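You operate a simulated robot arm through the tools that you are given. There is no shell and no other tool.

You run a simulated robot arm. Do the job below in one go: nothing can be reset, and whatever is moved stays where it is left.

Task
Put the lantern's top together: fit the collar, then screw on the knob.
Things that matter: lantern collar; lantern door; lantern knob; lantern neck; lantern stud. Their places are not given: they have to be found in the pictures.

It is judged by the outcome, as a careful person would: the job done as asked, and still so three seconds after it is handed in. It fails if anything else is knocked over, pushed out of place, dropped, spilled or broken.

Robot
A 7-joint arm with a two-finger parallel gripper, fixed in place. Base frame: the origin is at the foot of the arm, x ahead of it, y to its left, z up. Units: mm, rad, N and s.
With the tool pointing down near the work surface it reaches from about 260 to 720 mm from the base axis. Its first joint turns from -2.897 to 2.897 rad. Payload 3.43 kg.
The TCP is the grasp point between the finger pads, 34 mm short of the fingertips. In the tool frame z runs along the fingers and y along their closing line. The gripper opens to 128 mm. The fingers are 24 mm wide and 12 mm thick; the gripper's body (48 by 130 mm) begins 96 mm behind the TCP.
Orientation is that of the tool frame in the base frame, as a unit quaternion [x, y, z, w]. With the fingers straight down and closing along the base's y, the tool's x points along the base's -x, its y along +y and its z along -z.

Tools
- The arm moves only by the tool jog_arm. Its argument "increments" is one flat list of numbers, 7 for each row, row after row: the turn, a rotation vector about the tool's x, y, z in rad, then the shift along the tool's x, y, z in mm, then the finger opening in mm, from 0 to 128. In form: [wx, wy, wz, dx, dy, dz, grip, wx, wy, wz, dx, dy, dz, grip, ...]. A call has 1 to 20 rows; each row is the pose to reach, as a shift and turn from the pose commanded when the call began, along the tool's axes at that moment. A row lasts 0.2 s, in which the tool goes at most 50 mm and 0.15 rad; a call with a longer step from one row to the next is refused whole, and so is a gripper value outside its range. A pose out of reach is approached as far as the arm can. The call stops where the force on the tool passes 40 N (or 10 N more than at its start, if that is more) or the arm is blocked; 0.2 s more then pass. The fingers move at their own pace (about 108 mm/s each) and stop on an object; they squeeze with about 34 N. The grip force told is the motor's: it shows also when the fingers shut on nothing. Time passes only in rows, and 0.2 s behind the last, so rows that repeat a pose let the fingers close. It gives the time, the measured TCP pose, the force on the tool (base axes), the opening and the grip force at its end, in the units of the frame above (readings bear some noise), with the torque about the TCP (base axes, N m) and any sound that the robot's microphone picked up.
- Cameras (640 x 400 px; columns grow to the right, rows downward): "scene" is fixed at [47.6, 649.7, 1368.7]; the picture's right is [-0.57, -0.82, 0.00], its down [-0.36, 0.25, -0.90] and it looks along [0.74, -0.51, -0.44] (base axes); focal length 231 px, centre (320, 200). "wrist" rides on the gripper at [76, -11, -160] in the tool frame; the picture's right is [0.15, 0.99, 0.00], its down [-0.88, 0.13, -0.46] and it looks along [-0.45, 0.07, 0.89] (tool axes); focal length 234 px, centre (320, 200).
- snapshot(camera): a new picture of that camera. It takes no simulated time.
- slide_trunk(by): slides the trunk up (or, below 0, down) by that many mm; the arm rides with it, the base frame stays. It gives what a move gives, with no picture.
- pixel_to_xyz(camera, pixels): for up to 12 pixels [column, row] of the newest picture of that camera ("zoom" is the newest enlarged one), the place [x, y, z] in the base frame of the surface seen there, good to about 3 mm. It takes no simulated time.
- zoom(camera, box): a new picture of the part [left, top, right, bottom] of that camera's present view, enlarged. It takes no simulated time.
- finish_job(): hands the job in; it is judged then, once.

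Leave the gripper open and the arm clear of the work at the hand-in unless told otherwise.

The tools are called after "Request:" as name(argument=value, ...) on one line, values as JSON. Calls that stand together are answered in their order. jog_arm: Moves the arm, as the interface text tells. Its arguments: {"type":"object","properties":{"increments":{"type":"array","items":{"type":"number"}}},"required":["increments"]} The other tools are called the same way: slide_trunk (by) slides the trunk up or down; snapshot (camera) takes a picture; pixel_to_xyz (camera, pixels) gives the place of the surface under pixels of a picture; zoom (camera, box) takes an enlarged picture of a part of a camera's view; finish_job () hands the job in.

At the start:

```text
clock: 0.0
position: [407.1, 119.5, 1352.7]
ee_rot: [-0.001, 1.0, -0.001, 0.001]
contact_force: [-0.3, 0.1, -0.1]
ft_torque: [0.03, 0.03, 0.02]
finger_gap: 127.9
grip_force: 0.0
trunk travel left (down, up): [-150.0, 174.0]
```

scene: 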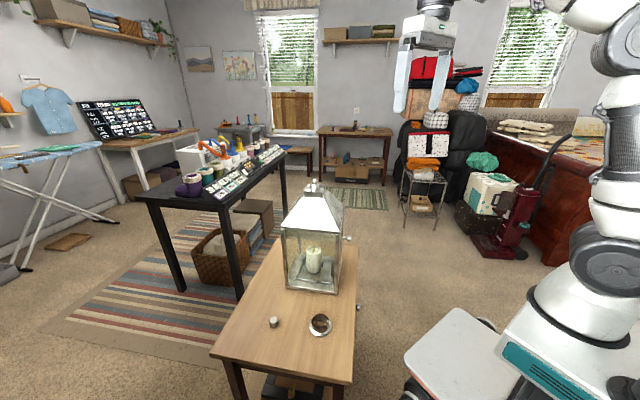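
wrist: 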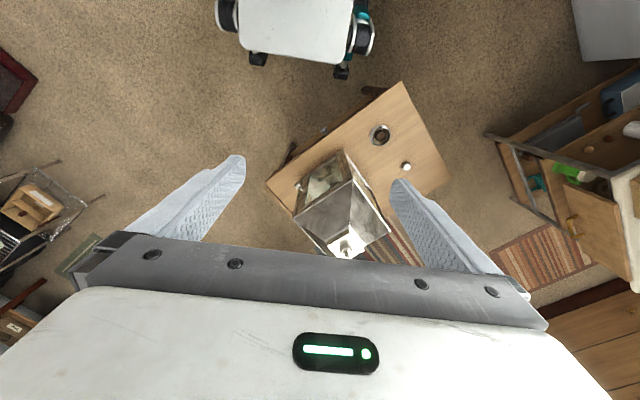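

I see the lantern on a wooden table, with a small knob near (273,322) and a ring-like collar near (320,324) in the scene picture. I'll zoom in on these and on the lantern top near (313,190).

Request:
zoom(camera="scene", box=[240, 290, 360, 365])

Request:
zoom(camera="scene", box=[264, 170, 368, 235])

Request:
zoom(camera="wrist", box=[264, 80, 456, 260])

```text
5.33 times, centred on (300, 328) of scene
```

zoom: 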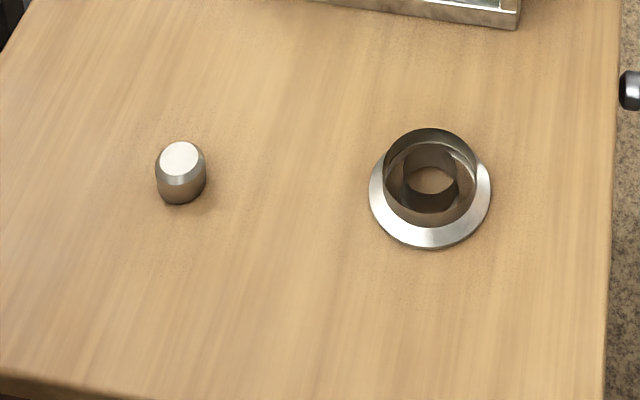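

```text
6.15 times, centred on (316, 202) of scene
```

zoom: 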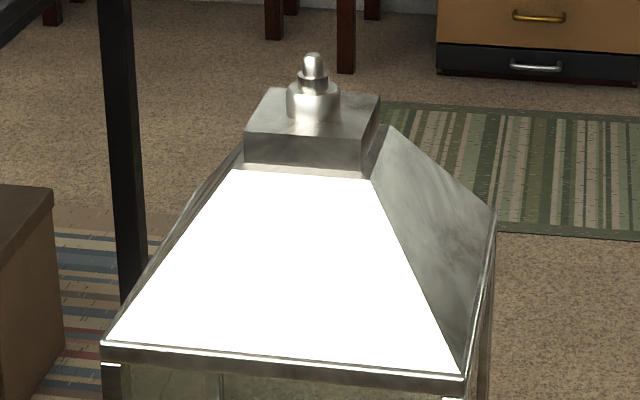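

```text
2.22 times, centred on (360, 170) of wrist
```

zoom: 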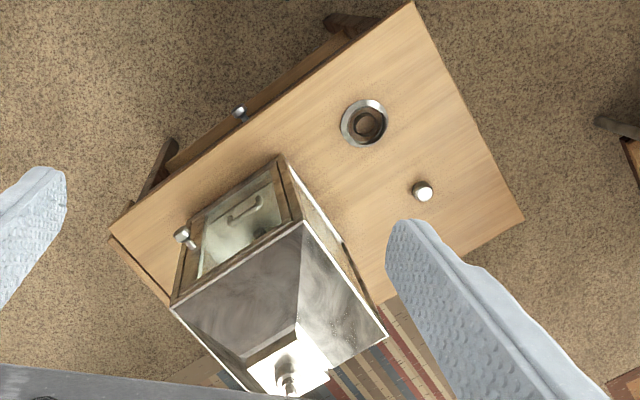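

The collar shows a wide flange at its base, an outer rim and an inner tube; the lantern top has a square cap, a stepped neck and a stud. I'll measure these points from the scene picture.

Request:
zoom(camera="scene", box=[300, 308, 342, 340])

Request:
pixel_to_xyz(camera="zoom", pixels=[[100, 200], [320, 200], [320, 60], [320, 330], [150, 150], [480, 150], [320, 380]])

Request:
pixel_to_xyz(camera="scene", pixels=[[273, 319], [273, 325], [314, 180], [315, 184], [316, 188], [316, 186], [300, 340], [250, 300], [349, 238], [357, 307]])

```text
12.50 times, centred on (321, 324) of scene
```

zoom: 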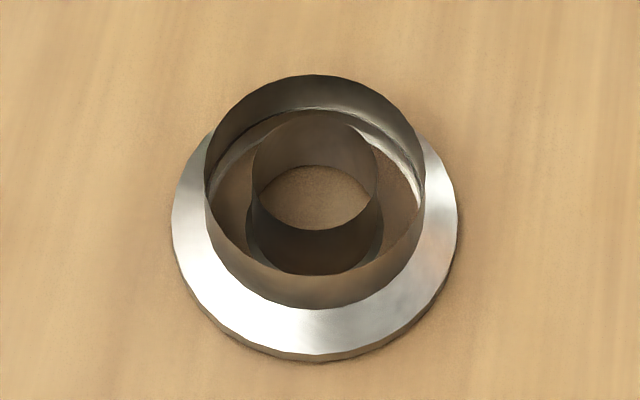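

```text
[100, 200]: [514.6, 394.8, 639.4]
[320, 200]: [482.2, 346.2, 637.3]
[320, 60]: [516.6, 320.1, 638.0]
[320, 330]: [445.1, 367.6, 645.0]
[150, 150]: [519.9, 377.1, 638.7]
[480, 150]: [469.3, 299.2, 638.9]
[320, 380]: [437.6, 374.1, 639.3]
```

```text
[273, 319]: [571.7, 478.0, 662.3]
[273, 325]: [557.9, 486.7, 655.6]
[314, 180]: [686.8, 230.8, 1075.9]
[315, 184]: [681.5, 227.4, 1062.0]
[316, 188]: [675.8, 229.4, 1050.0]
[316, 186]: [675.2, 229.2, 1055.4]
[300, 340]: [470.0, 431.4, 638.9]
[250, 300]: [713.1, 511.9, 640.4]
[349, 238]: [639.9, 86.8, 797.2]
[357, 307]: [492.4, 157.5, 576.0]
```

The table is at about z=639, the stud's top is at about z=1076, and the collar's flange is around (482,346). Before moving I'll measure the lantern's extents so that I can keep clear of it.

Request:
zoom(camera="scene", box=[264, 175, 376, 300])

Request:
pixel_to_xyz(camera="scene", pixels=[[288, 287], [337, 293], [283, 228], [337, 235], [343, 208], [306, 196], [324, 197], [349, 238], [353, 240], [304, 206], [326, 203], [285, 250]])

```text
3.20 times, centred on (320, 238) of scene
```

zoom: 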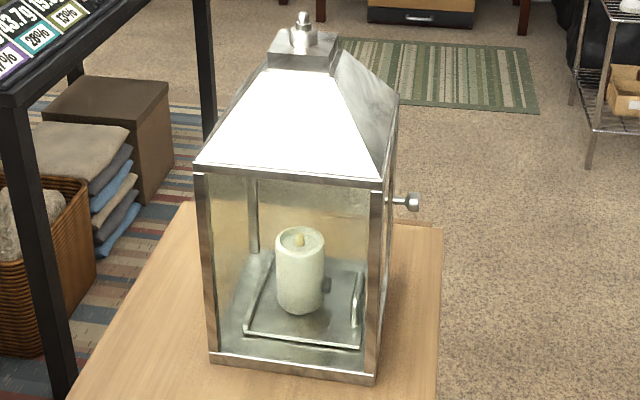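

```text
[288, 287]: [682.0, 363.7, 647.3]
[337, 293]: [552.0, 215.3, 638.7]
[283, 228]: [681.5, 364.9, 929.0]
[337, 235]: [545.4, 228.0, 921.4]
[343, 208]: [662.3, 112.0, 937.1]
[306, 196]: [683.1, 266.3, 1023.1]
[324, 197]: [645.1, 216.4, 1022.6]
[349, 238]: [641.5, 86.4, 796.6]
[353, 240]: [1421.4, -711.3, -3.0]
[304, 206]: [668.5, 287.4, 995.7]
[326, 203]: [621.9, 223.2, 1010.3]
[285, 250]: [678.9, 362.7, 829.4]
```

The lantern is a roughly 195 mm square turned about 45°, with its nearest corner at (548,222), so the collar is about 130 mm clear of its face. I'll move over the collar side and descend to about z=900 for a close look.

Request:
jog_arm(increments=[0, 0, 0, -6, 45.2, 0, 128, 0, 0, 0, -12, 90.4, 0, 128, 0, 0, 0, -18, 135.6, 0, 128, 0, 0, 0, -24, 180.8, 0, 128, 0, 0, 0, -30, 226, 0, 128, 0, 0, 0, -30, 226, 45, 128, 0, 0, 0, -30, 226, 90, 128, 0, 0, 0, -30, 226, 135, 128, 0, 0, 0, -30, 226, 180, 128, 0, 0, 0, -30, 226, 225, 128, 0, 0, 0, -30, 226, 270, 128, 0, 0, 0, -30, 226, 315, 128, 0, 0, 0, -30, 226, 360, 128, 0, 0, 0, -30, 226, 405, 128, 0, 0, 0, -30, 226, 450, 128, 0, 0, 0, -30, 226, 450, 128])

Request:
snapshot(camera="wrist")

Request:
snapshot(camera="scene")

```text
clock: 3.4
position: [437.7, 343.7, 901.5]
ee_rot: [0.0, 1.0, -0.001, 0.001]
contact_force: [-0.1, -0.4, -1.2]
ft_torque: [-0.02, -0.01, -0.01]
finger_gap: 128.1
grip_force: 0.0
out of reach, approached as far as the arm can: row 2, 3, 4, 5, 6
trunk travel left (down, up): [-150.0, 174.0]
```

```text
taken
```

wrist: 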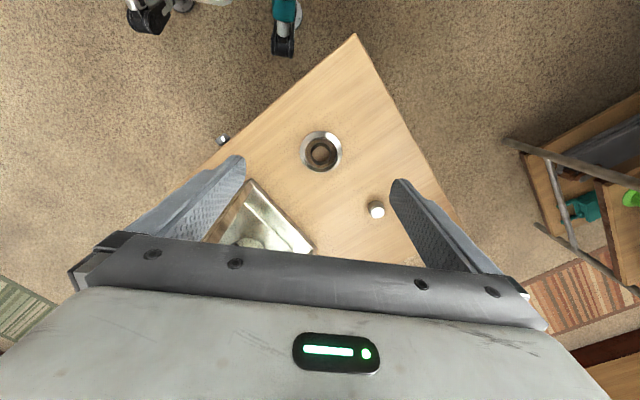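

```text
taken
```

scene: 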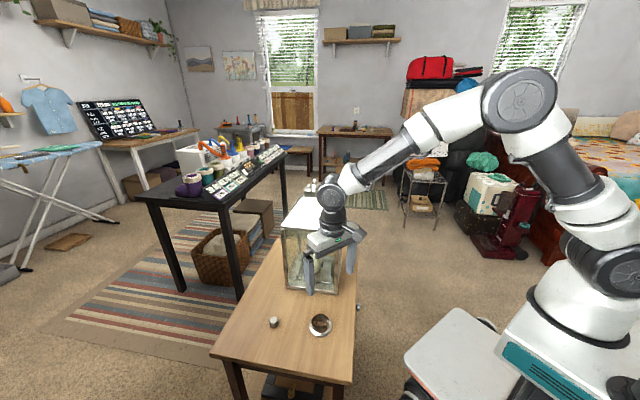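

I'm at (438,344,902) and can see the collar at (321,152) and the knob at (376,209) in the wrist picture. I'll zoom in on both.

Request:
zoom(camera="wrist", box=[289, 132, 353, 172])

Request:
pixel_to_xyz(camera="zoom", pixels=[[320, 230], [180, 190], [300, 90], [320, 30], [320, 370], [120, 200], [520, 200]])

Request:
zoom(camera="wrist", box=[352, 194, 400, 224])

Request:
pixel_to_xyz(camera="zoom", pixels=[[320, 230], [320, 200], [320, 160], [320, 260]])

```text
10.00 times, centred on (321, 152) of wrist
```

zoom: 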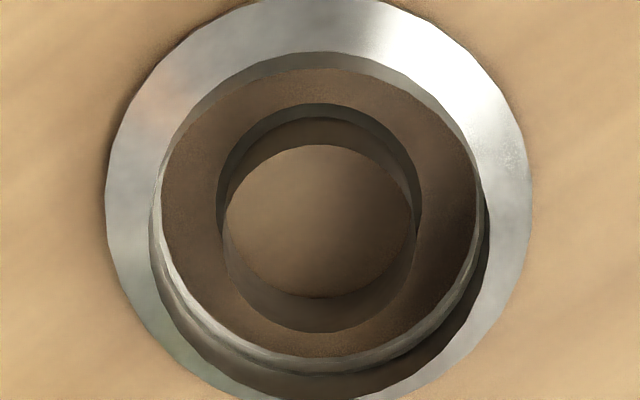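

```text
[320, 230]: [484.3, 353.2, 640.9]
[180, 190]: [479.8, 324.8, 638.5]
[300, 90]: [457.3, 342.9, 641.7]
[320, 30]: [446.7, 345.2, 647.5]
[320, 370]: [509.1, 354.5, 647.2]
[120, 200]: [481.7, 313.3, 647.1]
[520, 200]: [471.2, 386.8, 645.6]
```

```text
13.33 times, centred on (376, 209) of wrist
```

zoom: 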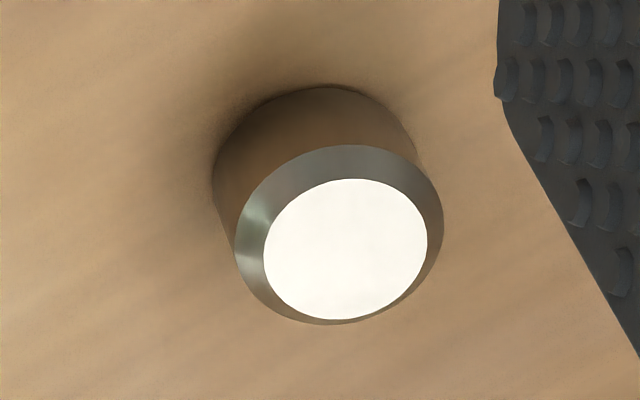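

```text
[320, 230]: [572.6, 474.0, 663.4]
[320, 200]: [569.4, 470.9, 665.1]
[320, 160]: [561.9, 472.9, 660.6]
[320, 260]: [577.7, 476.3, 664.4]
```

The collar has a flange and two concentric walls, but I can't yet tell its exact shape. I'll move so that the wrist camera sits straight above the collar, at TCP (558,357,1000), and look down its bore.

Request:
jog_arm(increments=[0, 0, 0, 0, 0, -50, 128, 0, 0, 0, 0, 0, -100, 128, 0, 0, 0, -40, 4, -100, 128, 0, 0, 0, -80, 8, -100, 128, 0, 0, 0, -120, 13, -100, 128, 0, 0, 0, -120, 13, -100, 128])

Request:
snapshot(camera="wrist")

```text
clock: 4.8
position: [556.9, 357.1, 1001.6]
ee_rot: [0.0, 1.0, 0.0, -0.001]
contact_force: [1.0, 0.5, 1.3]
ft_torque: [0.01, 0.03, -0.02]
finger_gap: 128.2
grip_force: 0.1
trunk travel left (down, up): [-150.0, 174.0]
```

```text
taken
```

wrist: 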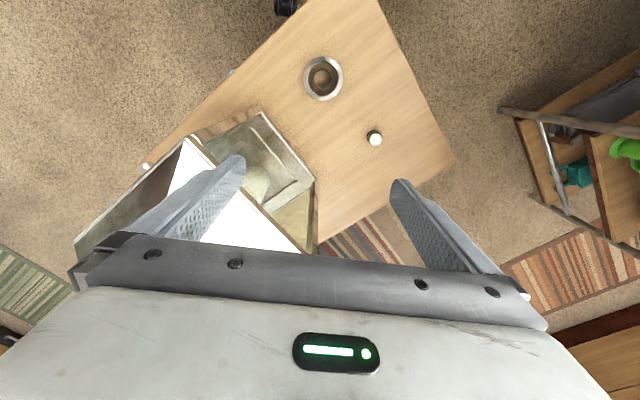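

The collar is now at (323,78) in the wrist picture, seen straight from above. I'll zoom in on it.

Request:
zoom(camera="wrist", box=[291, 58, 355, 98])

Request:
pixel_to_xyz(camera="zoom", pixels=[[320, 200], [160, 200], [240, 200], [400, 200], [480, 200], [320, 100], [320, 300]])

Request:
zoom(camera="wrist", box=[350, 122, 398, 152])

```text
10.00 times, centred on (323, 78) of wrist
```

zoom: 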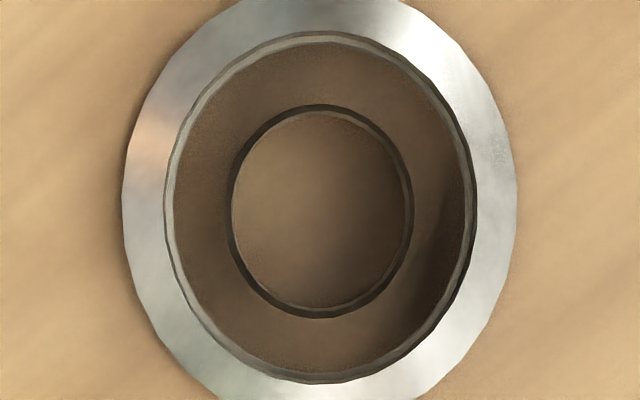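

```text
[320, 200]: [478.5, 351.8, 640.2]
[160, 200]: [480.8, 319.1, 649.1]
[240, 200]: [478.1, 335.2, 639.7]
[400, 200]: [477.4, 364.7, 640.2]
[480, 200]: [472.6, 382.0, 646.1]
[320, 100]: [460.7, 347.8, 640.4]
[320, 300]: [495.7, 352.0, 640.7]
```

```text
13.33 times, centred on (374, 137) of wrist
```

zoom: 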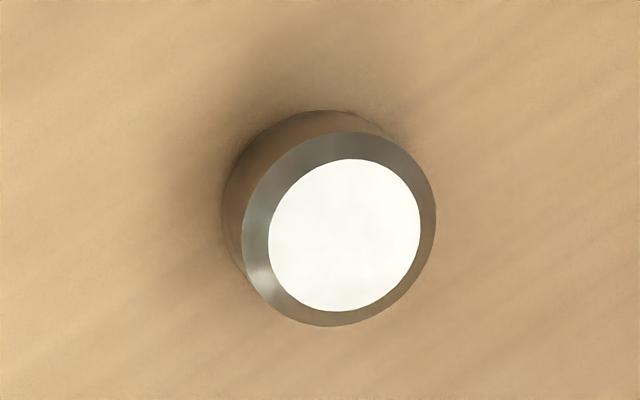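

From straight above, the flange is about 78 mm wide, the outer wall about 60 mm and the inner ring about 34 mm in bore. I'll measure the heights of the rims in the scene view.

Request:
zoom(camera="scene", box=[304, 310, 336, 330])

Request:
pixel_to_xyz(camera="zoom", pixels=[[300, 40], [300, 70], [300, 100], [300, 150], [300, 170], [300, 200], [300, 250], [300, 290], [300, 310], [300, 330], [300, 350], [300, 370]])

```text
16.00 times, centred on (320, 320) of scene
```

zoom: 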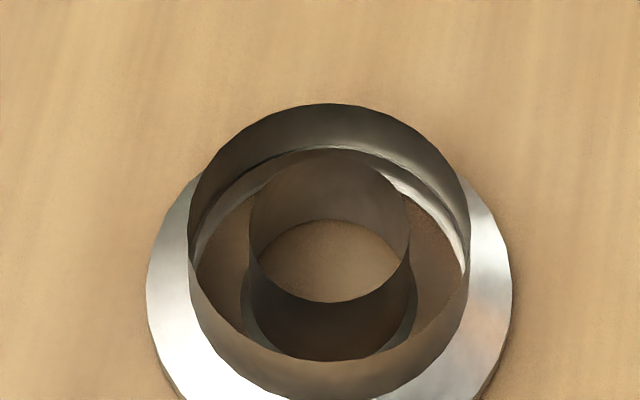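

```text
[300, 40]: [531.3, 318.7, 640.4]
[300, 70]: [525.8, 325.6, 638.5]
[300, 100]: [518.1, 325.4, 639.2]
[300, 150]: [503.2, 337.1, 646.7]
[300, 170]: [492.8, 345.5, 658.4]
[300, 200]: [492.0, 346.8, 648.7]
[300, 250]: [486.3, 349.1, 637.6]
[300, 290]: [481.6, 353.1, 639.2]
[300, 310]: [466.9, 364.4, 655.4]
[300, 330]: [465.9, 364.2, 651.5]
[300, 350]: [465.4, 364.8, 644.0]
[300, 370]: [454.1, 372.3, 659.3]
```

Both walls rise to roughly z=660. Next I'll zoom in hard on the neck and stud at (314,186) in the scene view to compare their sizes with the collar.

Request:
zoom(camera="scene", box=[298, 174, 330, 194])

Request:
zoom(camera="scene", box=[290, 172, 340, 204])

```text
16.00 times, centred on (314, 184) of scene
```

zoom: 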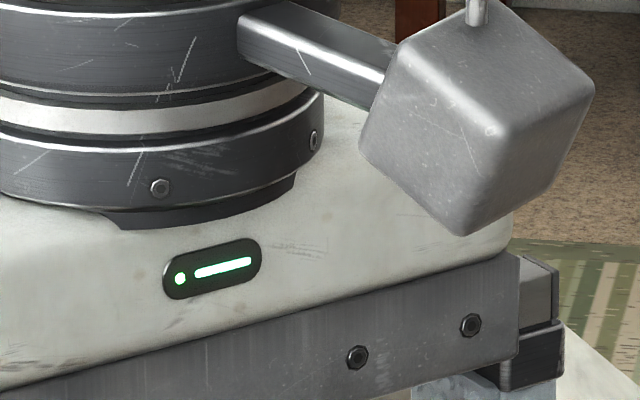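

```text
12.50 times, centred on (315, 188) of scene
```

zoom: 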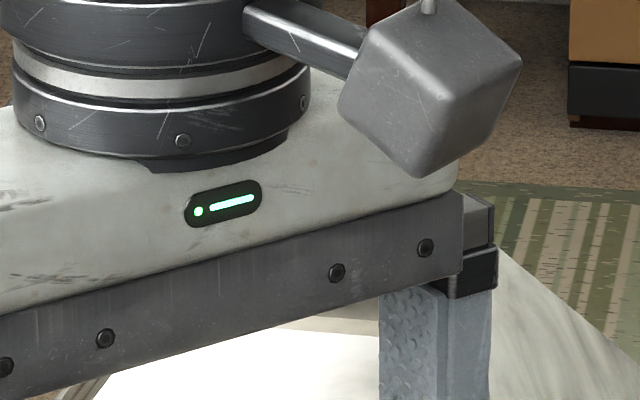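

The gripper blocks the scene camera's view of the neck. I'll back the arm off to about (430,200,1100) so the scene camera can see the neck.

Request:
jog_arm(increments=[0, 0, 0, 0, 0, -50, 128, 0, 0, 0, 40, 0, -100, 128, 0, 0, 0, 80, 0, -100, 128, 0, 0, 0, 127, 0, -100, 128, 0, 0, 0, 127, -45, -100, 128, 0, 0, 0, 127, -90, -100, 128, 0, 0, 0, 127, -130, -100, 128, 0, 0, 0, 127, -157, -100, 128, 0, 0, 0, 127, -157, -100, 128])

Request:
zoom(camera="scene", box=[298, 176, 330, 196])

Request:
pixel_to_xyz(camera="zoom", pixels=[[320, 80], [320, 100], [320, 120], [320, 140], [320, 160], [320, 180], [320, 200], [320, 220], [320, 240], [320, 260], [200, 260], [420, 260]])

```text
refused: row 2 steps farther than a row can; nothing moved
```

```text
16.00 times, centred on (314, 186) of scene
```

zoom: 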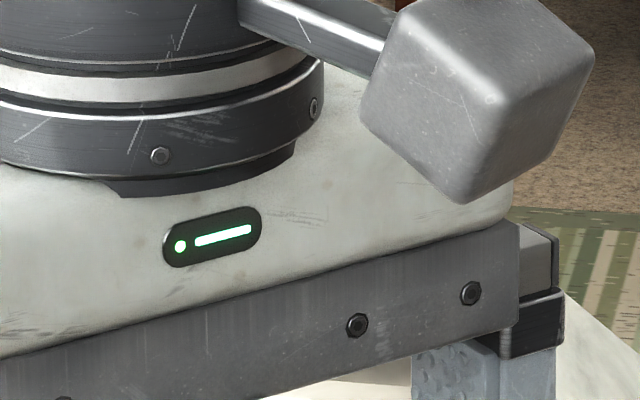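

```text
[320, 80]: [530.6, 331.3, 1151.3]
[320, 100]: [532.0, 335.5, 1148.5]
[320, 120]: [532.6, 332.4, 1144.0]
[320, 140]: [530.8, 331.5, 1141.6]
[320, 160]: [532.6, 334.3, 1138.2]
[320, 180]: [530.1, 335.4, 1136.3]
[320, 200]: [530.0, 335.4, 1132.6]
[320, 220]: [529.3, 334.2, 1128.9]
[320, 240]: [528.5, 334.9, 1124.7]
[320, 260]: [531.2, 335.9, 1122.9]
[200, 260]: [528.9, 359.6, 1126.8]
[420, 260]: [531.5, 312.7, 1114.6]
```

The move was refused because one diagonal step was longer than 50 mm, and nothing moved. I'll send the same path with shorter steps.

Request:
jog_arm(increments=[0, 0, 0, 0, 0, -50, 128, 0, 0, 0, 0, 0, -100, 128, 0, 0, 0, 45, 0, -100, 128, 0, 0, 0, 90, 0, -100, 128, 0, 0, 0, 127, 0, -100, 128, 0, 0, 0, 127, -45, -100, 128, 0, 0, 0, 127, -90, -100, 128, 0, 0, 0, 127, -130, -100, 128, 0, 0, 0, 127, -157, -100, 128, 0, 0, 0, 127, -157, -100, 128])

Request:
zoom(camera="scene", box=[298, 176, 330, 196])

Request:
pixel_to_xyz(camera="zoom", pixels=[[320, 80], [320, 100], [320, 120], [320, 140], [320, 160], [320, 180], [320, 200], [320, 220], [320, 240], [320, 260], [200, 260], [420, 260]])

```text
clock: 7.0
position: [430.0, 199.8, 1103.1]
ee_rot: [0.0, 1.0, 0.0, 0.0]
contact_force: [0.1, 0.1, -2.0]
ft_torque: [0.02, 0.0, -0.01]
finger_gap: 128.0
grip_force: 0.0
trunk travel left (down, up): [-150.0, 174.0]
```

```text
16.00 times, centred on (314, 186) of scene
```

zoom: 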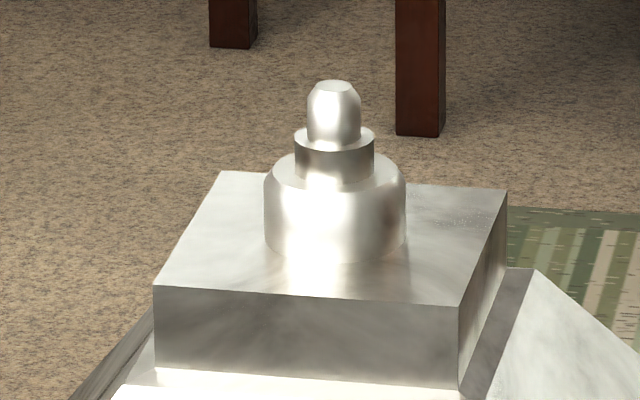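

```text
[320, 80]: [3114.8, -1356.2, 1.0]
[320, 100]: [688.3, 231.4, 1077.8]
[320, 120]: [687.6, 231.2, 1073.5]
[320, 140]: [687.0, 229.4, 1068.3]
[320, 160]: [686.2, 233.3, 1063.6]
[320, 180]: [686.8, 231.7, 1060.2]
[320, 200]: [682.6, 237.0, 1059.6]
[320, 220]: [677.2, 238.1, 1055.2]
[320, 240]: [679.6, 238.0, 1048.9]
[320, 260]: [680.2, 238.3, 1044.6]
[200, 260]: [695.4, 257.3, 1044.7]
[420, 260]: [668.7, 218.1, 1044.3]
```

The neck stands on a square cap at about z=1044. It is about 31 mm wide up to about 1060, with a 17 mm step up to about 1067 and a 12 mm stud up to about 1079. Next I'll zoom closer on the collar's trough and on the knob from the scene camera.

Request:
zoom(camera="scene", box=[312, 316, 328, 326])

Request:
zoom(camera="scene", box=[310, 314, 342, 334])

Request:
zoom(camera="scene", box=[257, 312, 289, 332])

```text
16.00 times, centred on (320, 321) of scene
```

zoom: 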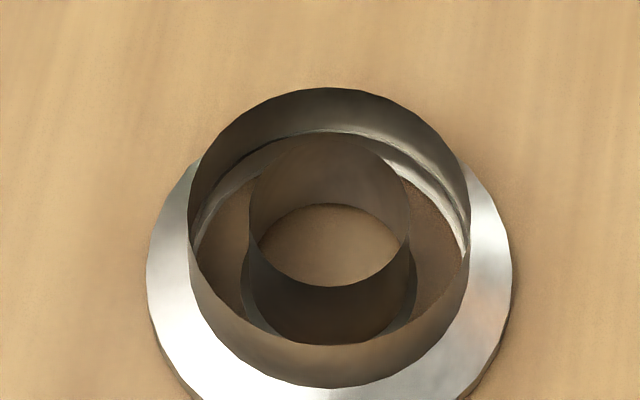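

```text
16.00 times, centred on (326, 324) of scene
```

zoom: 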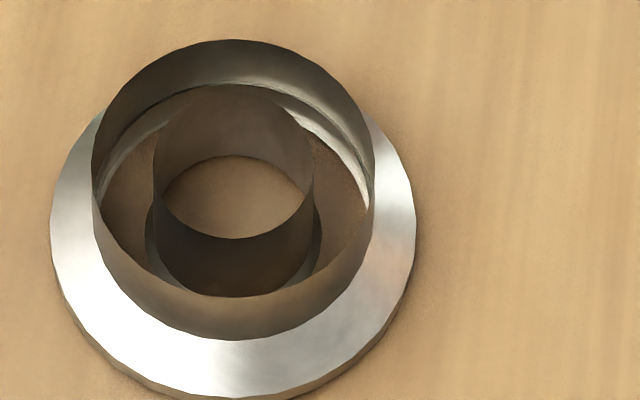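

```text
16.00 times, centred on (273, 322) of scene
```

zoom: 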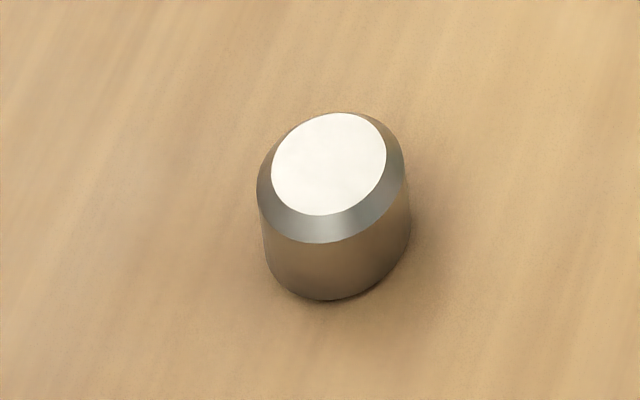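

The collar's centre works out at about (480,351.5), with the flange top at about z=647 and the walls up to about z=660. I'll hover over it at z=800, check the alignment in the wrist picture, and then descend.

Request:
jog_arm(increments=[0, 0, 0, 0, 49, 0, 128, 0, 0, 0, 0, 98, 0, 128, 0, 0, 0, 0, 147, 0, 128, 0, 0, 0, -40, 151.7, 0, 128, 0, 0, 0, -50, 151.7, 45, 128, 0, 0, 0, -50, 151.7, 90, 128, 0, 0, 0, -50, 151.7, 135, 128, 0, 0, 0, -50, 151.7, 180, 128, 0, 0, 0, -50, 151.7, 225, 128, 0, 0, 0, -50, 151.7, 270, 128, 0, 0, 0, -50, 151.7, 303, 128, 0, 0, 0, -50, 151.7, 303, 128, 0, 0, 0, -50, 151.7, 303, 128])

Request:
snapshot(camera="wrist")

Request:
zoom(camera="wrist", box=[240, 110, 400, 210])

Request:
pixel_to_xyz(camera="zoom", pixels=[[320, 200], [320, 100], [320, 300], [240, 200], [400, 200]])

```text
clock: 9.8
position: [480.1, 352.3, 799.1]
ee_rot: [0.0, 1.0, 0.0, 0.001]
contact_force: [0.8, -0.7, 0.0]
ft_torque: [0.0, 0.0, -0.01]
finger_gap: 127.9
grip_force: 0.1
trunk travel left (down, up): [-150.0, 174.0]
```

```text
taken
```

wrist: 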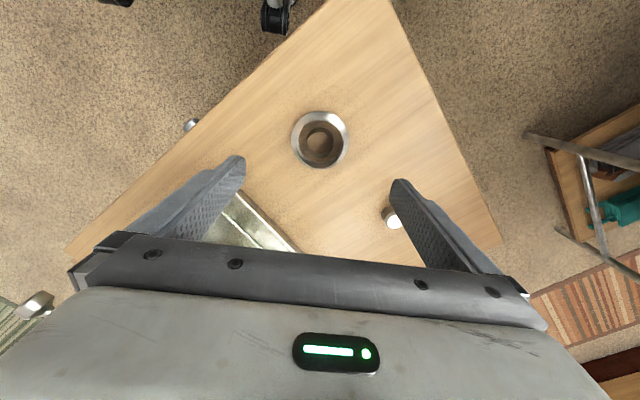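

```text
4.00 times, centred on (320, 160) of wrist
```

zoom: 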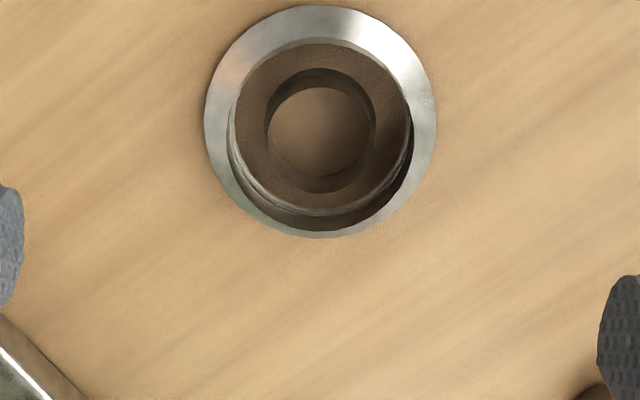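

```text
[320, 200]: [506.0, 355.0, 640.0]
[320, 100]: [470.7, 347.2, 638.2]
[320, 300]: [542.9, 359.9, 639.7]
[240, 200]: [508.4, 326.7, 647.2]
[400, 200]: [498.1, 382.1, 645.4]
```

The collar sits at about (479,350), close to below the TCP. I'll descend to TCP z=685, so the fingertips are just above the flange, and then close slowly on the outer wall.

Request:
jog_arm(increments=[0, 0, 0, 1, -2, 40, 128, 0, 0, 0, 1, -2, 75, 128, 0, 0, 0, 1, -2, 100, 128, 0, 0, 0, 1, -2, 114, 128, 0, 0, 0, 1, -2, 114, 128])

Request:
zoom(camera="scene", box=[288, 300, 352, 340])

Request:
snapshot(camera="wrist")

```text
clock: 11.0
position: [478.4, 349.5, 687.1]
ee_rot: [0.0, 1.0, 0.0, 0.0]
contact_force: [-0.3, 0.7, 0.0]
ft_torque: [0.02, 0.02, -0.02]
finger_gap: 127.9
grip_force: 0.1
trunk travel left (down, up): [-150.0, 174.0]
```

```text
10.00 times, centred on (320, 320) of scene
```

zoom: 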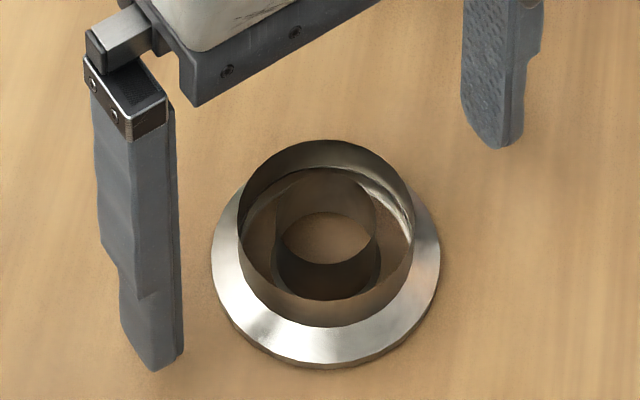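

```text
taken
```

wrist: 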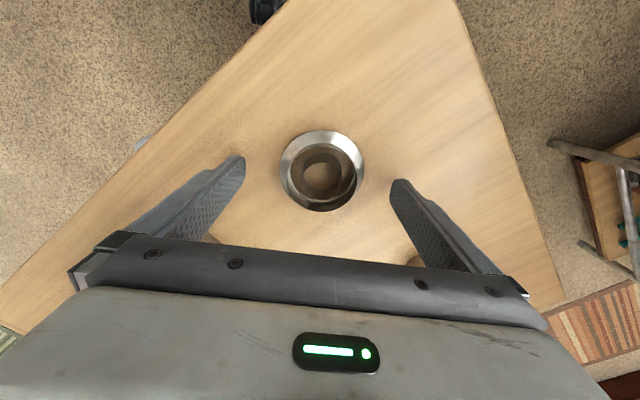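

The fingers straddle the collar with the tips near z=653. I'll close partway to 68 mm first and check clearance above the flange.

Request:
jog_arm(increments=[0, 0, 0, 0, 0, 0, 90, 0, 0, 0, 0, 0, 0, 70, 0, 0, 0, 0, 0, 0, 68, 0, 0, 0, 0, 0, 0, 68])

Request:
zoom(camera="scene", box=[296, 300, 344, 330])

Request:
zoom(camera="wrist", box=[256, 110, 384, 220])

```text
clock: 12.0
position: [477.2, 349.4, 685.9]
ee_rot: [0.0, 1.0, 0.001, 0.0]
contact_force: [-0.6, 0.1, -1.3]
ft_torque: [0.04, -0.01, 0.02]
finger_gap: 68.0
grip_force: 0.1
trunk travel left (down, up): [-150.0, 174.0]
```

```text
13.33 times, centred on (320, 315) of scene
```

zoom: 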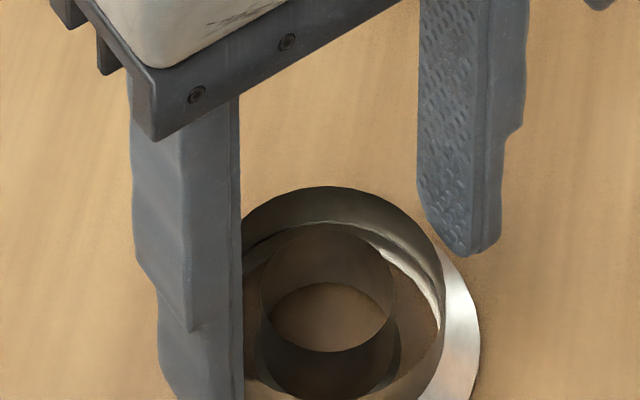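

```text
3.64 times, centred on (320, 165) of wrist
```

zoom: 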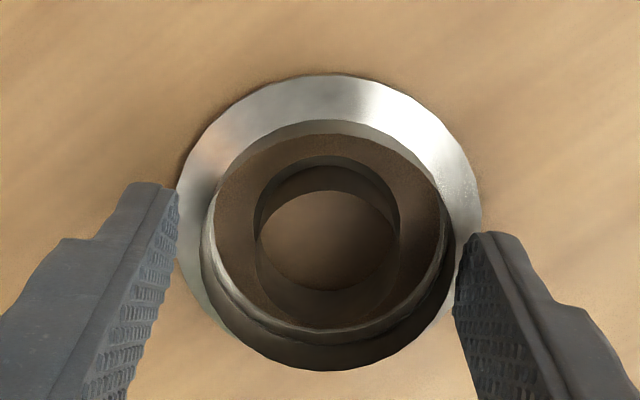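

The gap is 68 mm and the wall looks about 2–3 mm off towards +y. I'll read points on the rim and fingers to centre the grasp.

Request:
pixel_to_xyz(camera="zoom", pixels=[[330, 335], [330, 125], [330, 130], [208, 240], [452, 250], [330, 320], [165, 200], [470, 250], [330, 90], [330, 365], [190, 200], [470, 200]])

```text
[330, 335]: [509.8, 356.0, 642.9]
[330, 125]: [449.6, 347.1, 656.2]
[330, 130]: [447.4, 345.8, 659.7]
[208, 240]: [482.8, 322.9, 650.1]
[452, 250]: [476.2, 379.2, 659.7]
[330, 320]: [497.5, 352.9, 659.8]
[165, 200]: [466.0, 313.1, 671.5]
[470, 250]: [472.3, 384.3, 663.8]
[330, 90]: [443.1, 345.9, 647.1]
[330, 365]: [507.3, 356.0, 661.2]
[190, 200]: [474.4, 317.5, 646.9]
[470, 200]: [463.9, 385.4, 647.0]
```

The rim runs from x=448.5 to x=507 at z≈660, so the collar's centre is about (478,351.5). I'll shift +2 mm in y and 2 mm down, then close on the wall.

Request:
jog_arm(increments=[0, 0, 0, 0, 2, 2, 68, 0, 0, 0, 0, 2, 2, 60, 0, 0, 0, 0, 2, 2, 50, 0, 0, 0, 0, 2, 2, 40, 0, 0, 0, 0, 2, 2, 40])

Request:
zoom(camera="wrist", box=[256, 110, 384, 220])

Request:
zoom(camera="scene", box=[296, 300, 344, 330])

```text
clock: 13.2
position: [477.4, 350.7, 685.3]
ee_rot: [0.0, 1.0, -0.001, 0.0]
contact_force: [-0.1, -0.2, 0.0]
ft_torque: [0.03, -0.03, 0.04]
finger_gap: 62.4
grip_force: 34.0
trunk travel left (down, up): [-150.0, 174.0]
```

```text
3.64 times, centred on (320, 165) of wrist
```

zoom: 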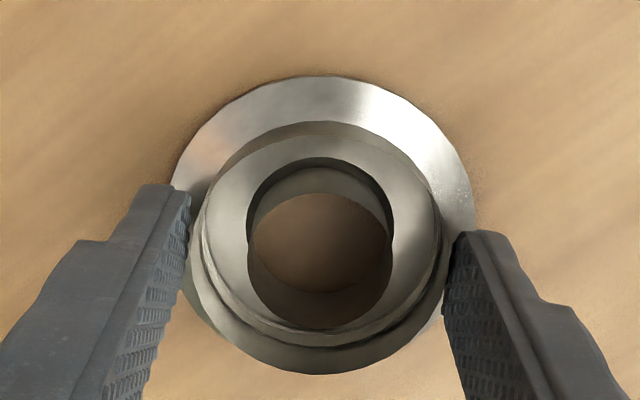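

```text
13.33 times, centred on (320, 315) of scene
```

zoom: 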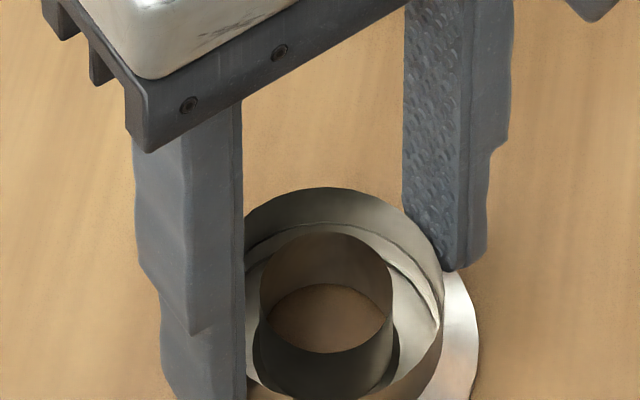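

The fingers stopped at 62.4 mm with 34 N, so the outer wall is gripped. I'll lift gently by 60 mm and check it holds.

Request:
jog_arm(increments=[0, 0, 0, 0, 0, -5, 40, 0, 0, 0, 0, 0, -15, 40, 0, 0, 0, 0, 0, -30, 40, 0, 0, 0, 0, 0, -45, 40, 0, 0, 0, 0, 0, -60, 40, 0, 0, 0, 0, 0, -60, 40])

Request:
zoom(camera="wrist", box=[256, 110, 384, 220])

Request:
zoom(camera="scene", box=[288, 280, 352, 330])

```text
clock: 14.6
position: [477.8, 352.1, 744.6]
ee_rot: [0.001, 1.0, 0.0, 0.0]
contact_force: [0.3, 0.2, -0.5]
ft_torque: [-0.01, -0.02, 0.0]
finger_gap: 62.3
grip_force: 34.3
trunk travel left (down, up): [-150.0, 174.0]
```

```text
3.64 times, centred on (320, 165) of wrist
```

zoom: 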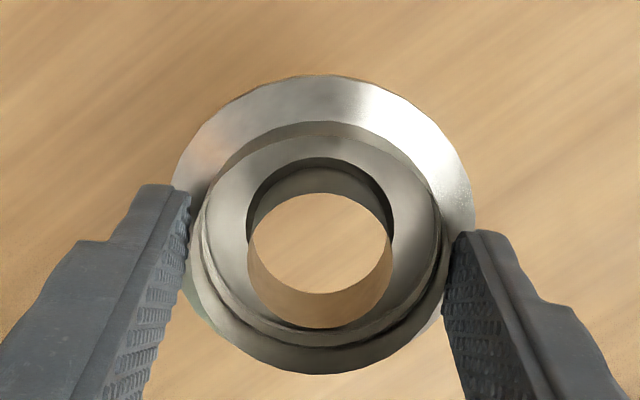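

```text
8.00 times, centred on (320, 305) of scene
```

zoom: 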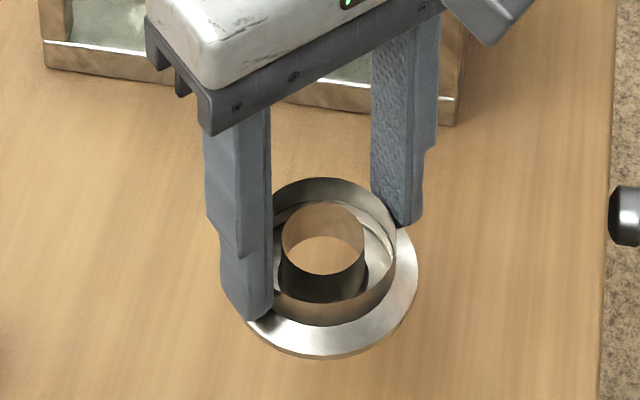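

The collar is held level at 62.3 mm. Before fitting it I want to see its underside, so I'll move clear of the lantern to about (420,290,960) and tilt the tool about 1.2 rad so the underside faces the scene camera.

Request:
jog_arm(increments=[0, 0, 0, 0, 0, -45, 40, 0, 0, 0, 0, 0, -90, 40, 0, 0, 0, 0, 0, -135, 40, 0, 0, 0, 0, 0, -180, 40, 0, 0, 0, 0, 0, -215, 40, 0, 0, 0, 29, -31, -215, 40, 0, 0, 0, 58, -62, -215, 40, -0.15, 0, 0, 58, -62, -215, 40, -0.3, 0, 0, 58, -62, -215, 40, -0.45, 0, 0, 58, -62, -215, 40, -0.6, 0, 0, 58, -62, -215, 40, -0.75, 0, 0, 58, -62, -215, 40, -0.9, 0, 0, 58, -62, -215, 40, -1.05, 0, 0, 58, -62, -215, 40, -1.2, 0, 0, 58, -62, -215, 40, -1.3, 0, 0, 58, -62, -215, 40, -1.3, 0, 0, 58, -62, -215, 40])

Request:
snapshot(camera="scene")

```text
clock: 18.2
position: [421.3, 288.1, 959.7]
ee_rot: [0.0, 0.795, 0.606, 0.001]
contact_force: [-0.6, 0.0, -0.5]
ft_torque: [-0.01, 0.03, 0.04]
finger_gap: 61.9
grip_force: 34.0
trunk travel left (down, up): [-150.0, 174.0]
```

```text
taken
```

scene: 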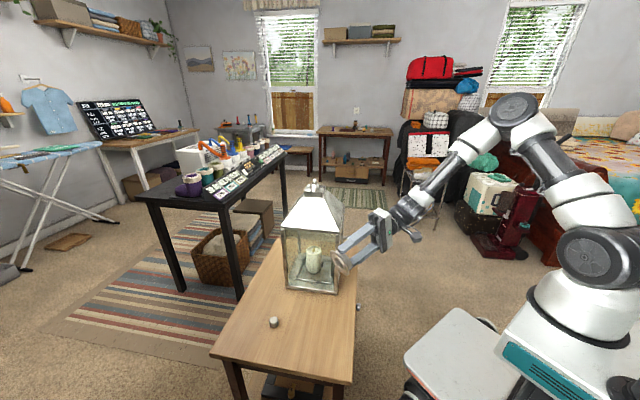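

The tool tilted as planned and the collar is now at about (342,262) in the scene picture. I'll zoom in on its underside.

Request:
zoom(camera="scene", box=[318, 240, 374, 275])

Request:
zoom(camera="wrist", box=[240, 110, 400, 210])

```text
11.43 times, centred on (346, 258) of scene
```

zoom: 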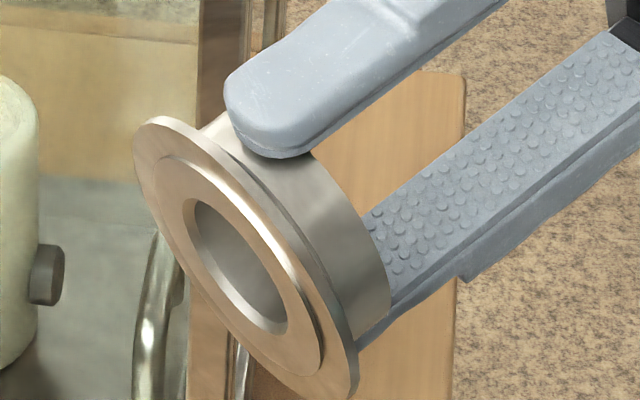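

```text
4.00 times, centred on (320, 160) of wrist
```

zoom: 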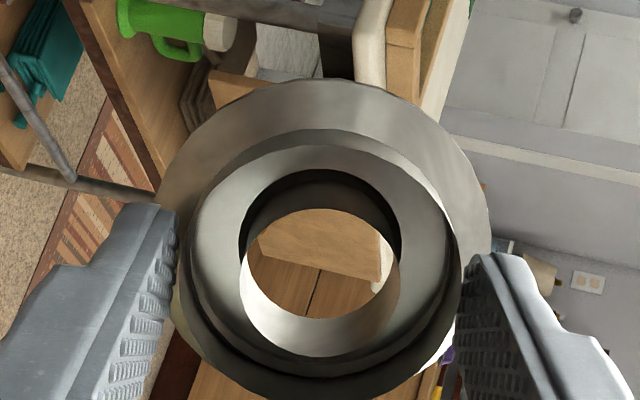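

The underside shows a boss below the flange and a bevelled bore mouth. So the bore's lead-in is on the flange side, and the collar goes on flange-down, as I hold it. I'll tilt back upright and raise the trunk for reach.

Request:
jog_arm(increments=[0.15, 0, 0, 0, 0, 0, 40, 0.3, 0, 0, 0, 0, 0, 40, 0.45, 0, 0, 0, 0, 0, 40, 0.6, 0, 0, 0, 0, 0, 40, 0.75, 0, 0, 0, 0, 0, 40, 0.9, 0, 0, 0, 0, 0, 40, 1.05, 0, 0, 0, 0, 0, 40, 1.2, 0, 0, 0, 0, 0, 40, 1.3, 0, 0, 0, 0, 0, 40, 1.3, 0, 0, 0, 0, 0, 40])

Request:
slide_trunk(by=170)

```text
clock: 20.4
position: [420.0, 290.2, 959.3]
ee_rot: [-0.001, 1.0, -0.001, 0.0]
contact_force: [0.8, 0.2, -0.7]
ft_torque: [-0.02, -0.01, 0.02]
finger_gap: 57.4
grip_force: 33.9
trunk travel left (down, up): [-150.0, 174.0]
```

```text
clock: 22.3
position: [419.0, 290.3, 1129.4]
ee_rot: [0.0, 1.0, 0.001, 0.0]
contact_force: [-0.1, 0.1, -0.3]
ft_torque: [-0.02, 0.02, -0.01]
finger_gap: 57.1
grip_force: 33.7
trunk travel left (down, up): [-320.0, 4.0]
```

The finger gap dropped from 61.9 to 57 mm, so the collar shifted in the grip during the tilt. I'll look at it from both cameras.

Request:
zoom(camera="wrist", box=[240, 110, 400, 210])

Request:
snapshot(camera="scene")

```text
4.00 times, centred on (320, 160) of wrist
```

zoom: 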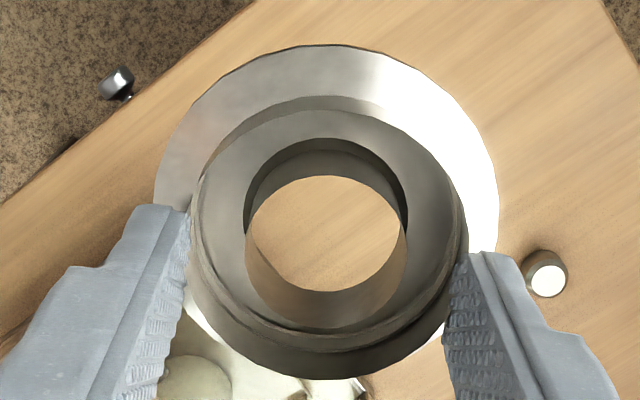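

```text
taken
```

scene: 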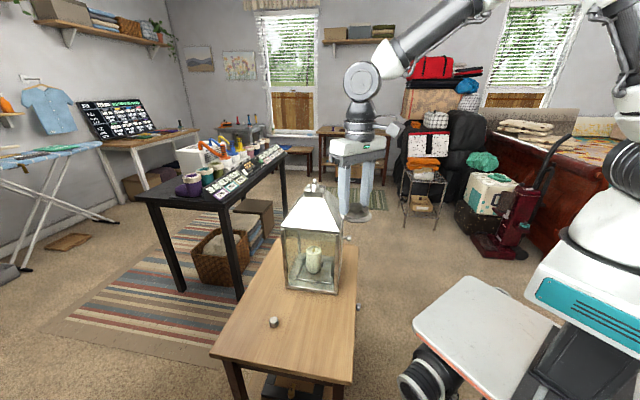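

The collar has slid toward the robot relative to the fingers and is now pinched off-centre. I'll zoom in on it in the scene view before deciding.

Request:
zoom(camera="scene", box=[320, 170, 400, 230])

Request:
pixel_to_xyz(camera="wrist", pixels=[[320, 135], [320, 204], [281, 165], [357, 165], [322, 125], [322, 198], [274, 165], [362, 178]])

```text
6.67 times, centred on (360, 200) of scene
```

zoom: 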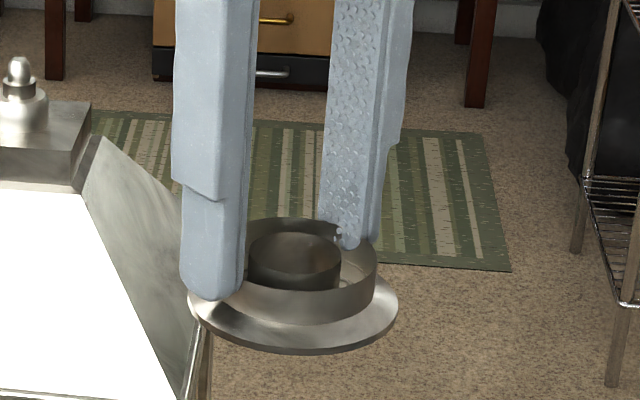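

```text
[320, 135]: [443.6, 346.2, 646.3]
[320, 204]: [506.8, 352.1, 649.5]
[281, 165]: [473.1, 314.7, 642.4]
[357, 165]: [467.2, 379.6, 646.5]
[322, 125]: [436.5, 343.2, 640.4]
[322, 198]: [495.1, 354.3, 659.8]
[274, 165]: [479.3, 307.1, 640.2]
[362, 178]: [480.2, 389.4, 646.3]
```

The collar is level but pinched near the pad edges, which isn't secure enough for fitting. I'll take it back to the table slowly, set it down and regrasp it centred. First I'll lower the trunk again.

Request:
slide_trunk(by=-170)

Request:
zoom(camera="wrist", box=[240, 110, 400, 210])

```text
clock: 24.2
position: [420.4, 288.6, 960.0]
ee_rot: [0.0, 1.0, -0.001, 0.0]
contact_force: [0.2, -0.4, -0.7]
ft_torque: [-0.03, -0.03, 0.01]
finger_gap: 57.2
grip_force: 34.1
trunk travel left (down, up): [-150.0, 174.0]
```

```text
4.00 times, centred on (320, 160) of wrist
```

zoom: 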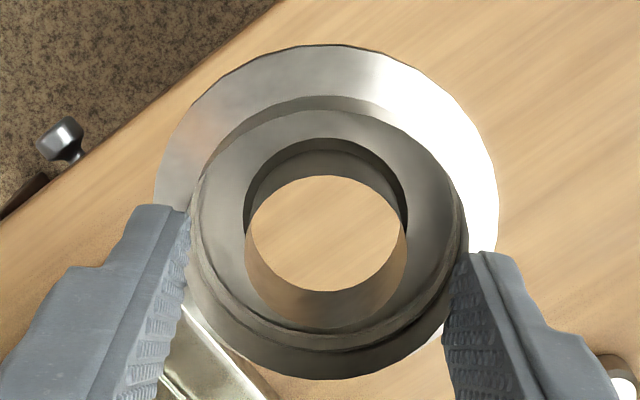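

The pinch is steady at 57.2 mm. I'll move slowly back over the free table spot to TCP (488,349) and down to z=700, leaving about 15 mm to go.

Request:
jog_arm(increments=[0, 0, 0, -17, 15, 0, 40, 0, 0, 0, -34, 30, 0, 40, 0, 0, 0, -51, 45, 0, 40, 0, 0, 0, -68, 60, 0, 40, 0, 0, 0, -68, 60, 20, 40, 0, 0, 0, -68, 60, 45, 40, 0, 0, 0, -68, 60, 70, 40, 0, 0, 0, -68, 60, 95, 40, 0, 0, 0, -68, 60, 120, 40, 0, 0, 0, -68, 60, 145, 40, 0, 0, 0, -68, 60, 170, 40, 0, 0, 0, -68, 60, 195, 40, 0, 0, 0, -68, 60, 220, 40, 0, 0, 0, -68, 60, 240, 40, 0, 0, 0, -68, 60, 252, 40, 0, 0, 0, -68, 60, 260, 40, 0, 0, 0, -68, 60, 260, 40])

Request:
zoom(camera="scene", box=[288, 290, 352, 340])

```text
clock: 27.8
position: [487.8, 349.0, 699.4]
ee_rot: [0.0, 1.0, 0.0, 0.0]
contact_force: [1.3, 0.9, -0.9]
ft_torque: [-0.01, 0.0, -0.05]
finger_gap: 57.2
grip_force: 33.3
trunk travel left (down, up): [-150.0, 174.0]
```

```text
8.00 times, centred on (320, 315) of scene
```

zoom: 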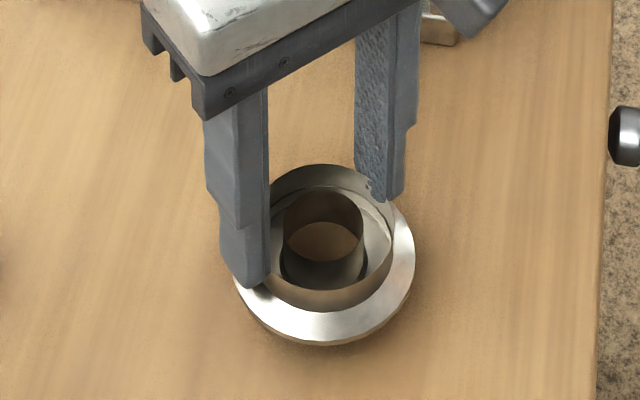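

The collar is about 14 mm above the table. I'll lower it in small steps to z≈685 and watch the force.

Request:
jog_arm(increments=[0, 0, 0, 0, 0, 4, 40, 0, 0, 0, 0, 0, 8, 40, 0, 0, 0, 0, 0, 11, 40, 0, 0, 0, 0, 0, 12.5, 40, 0, 0, 0, 0, 0, 12.5, 40])

Request:
zoom(camera="scene", box=[288, 290, 352, 340])

```text
clock: 29.0
position: [488.6, 349.3, 688.2]
ee_rot: [0.0, 1.0, 0.0, 0.0]
contact_force: [0.5, -0.5, -1.5]
ft_torque: [0.0, -0.02, -0.02]
finger_gap: 56.6
grip_force: 33.9
trunk travel left (down, up): [-150.0, 174.0]
```

```text
8.00 times, centred on (320, 315) of scene
```

zoom: 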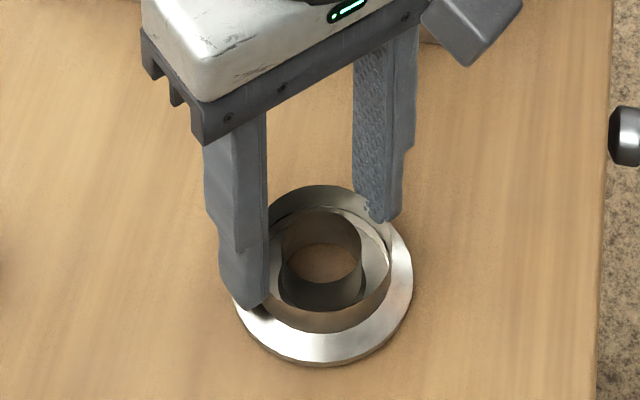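

There's no clear contact yet at z=688. I'll lower by another 2.5 mm.

Request:
jog_arm(increments=[0, 0, 0, 0, 0, 1, 40, 0, 0, 0, 0, 0, 2, 40, 0, 0, 0, 0, 0, 2.5, 40, 0, 0, 0, 0, 0, 2.5, 40])

Request:
zoom(camera="scene", box=[296, 305, 344, 335])

```text
clock: 30.0
position: [489.2, 350.5, 685.6]
ee_rot: [0.0, 1.0, 0.001, 0.001]
contact_force: [-4.9, -4.1, 20.6]
ft_torque: [-0.35, -0.16, -0.14]
finger_gap: 56.8
grip_force: 34.0
trunk travel left (down, up): [-150.0, 174.0]
```

```text
13.33 times, centred on (320, 320) of scene
```

zoom: 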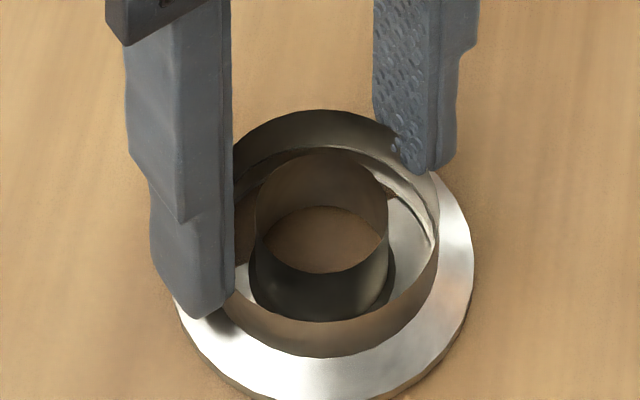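

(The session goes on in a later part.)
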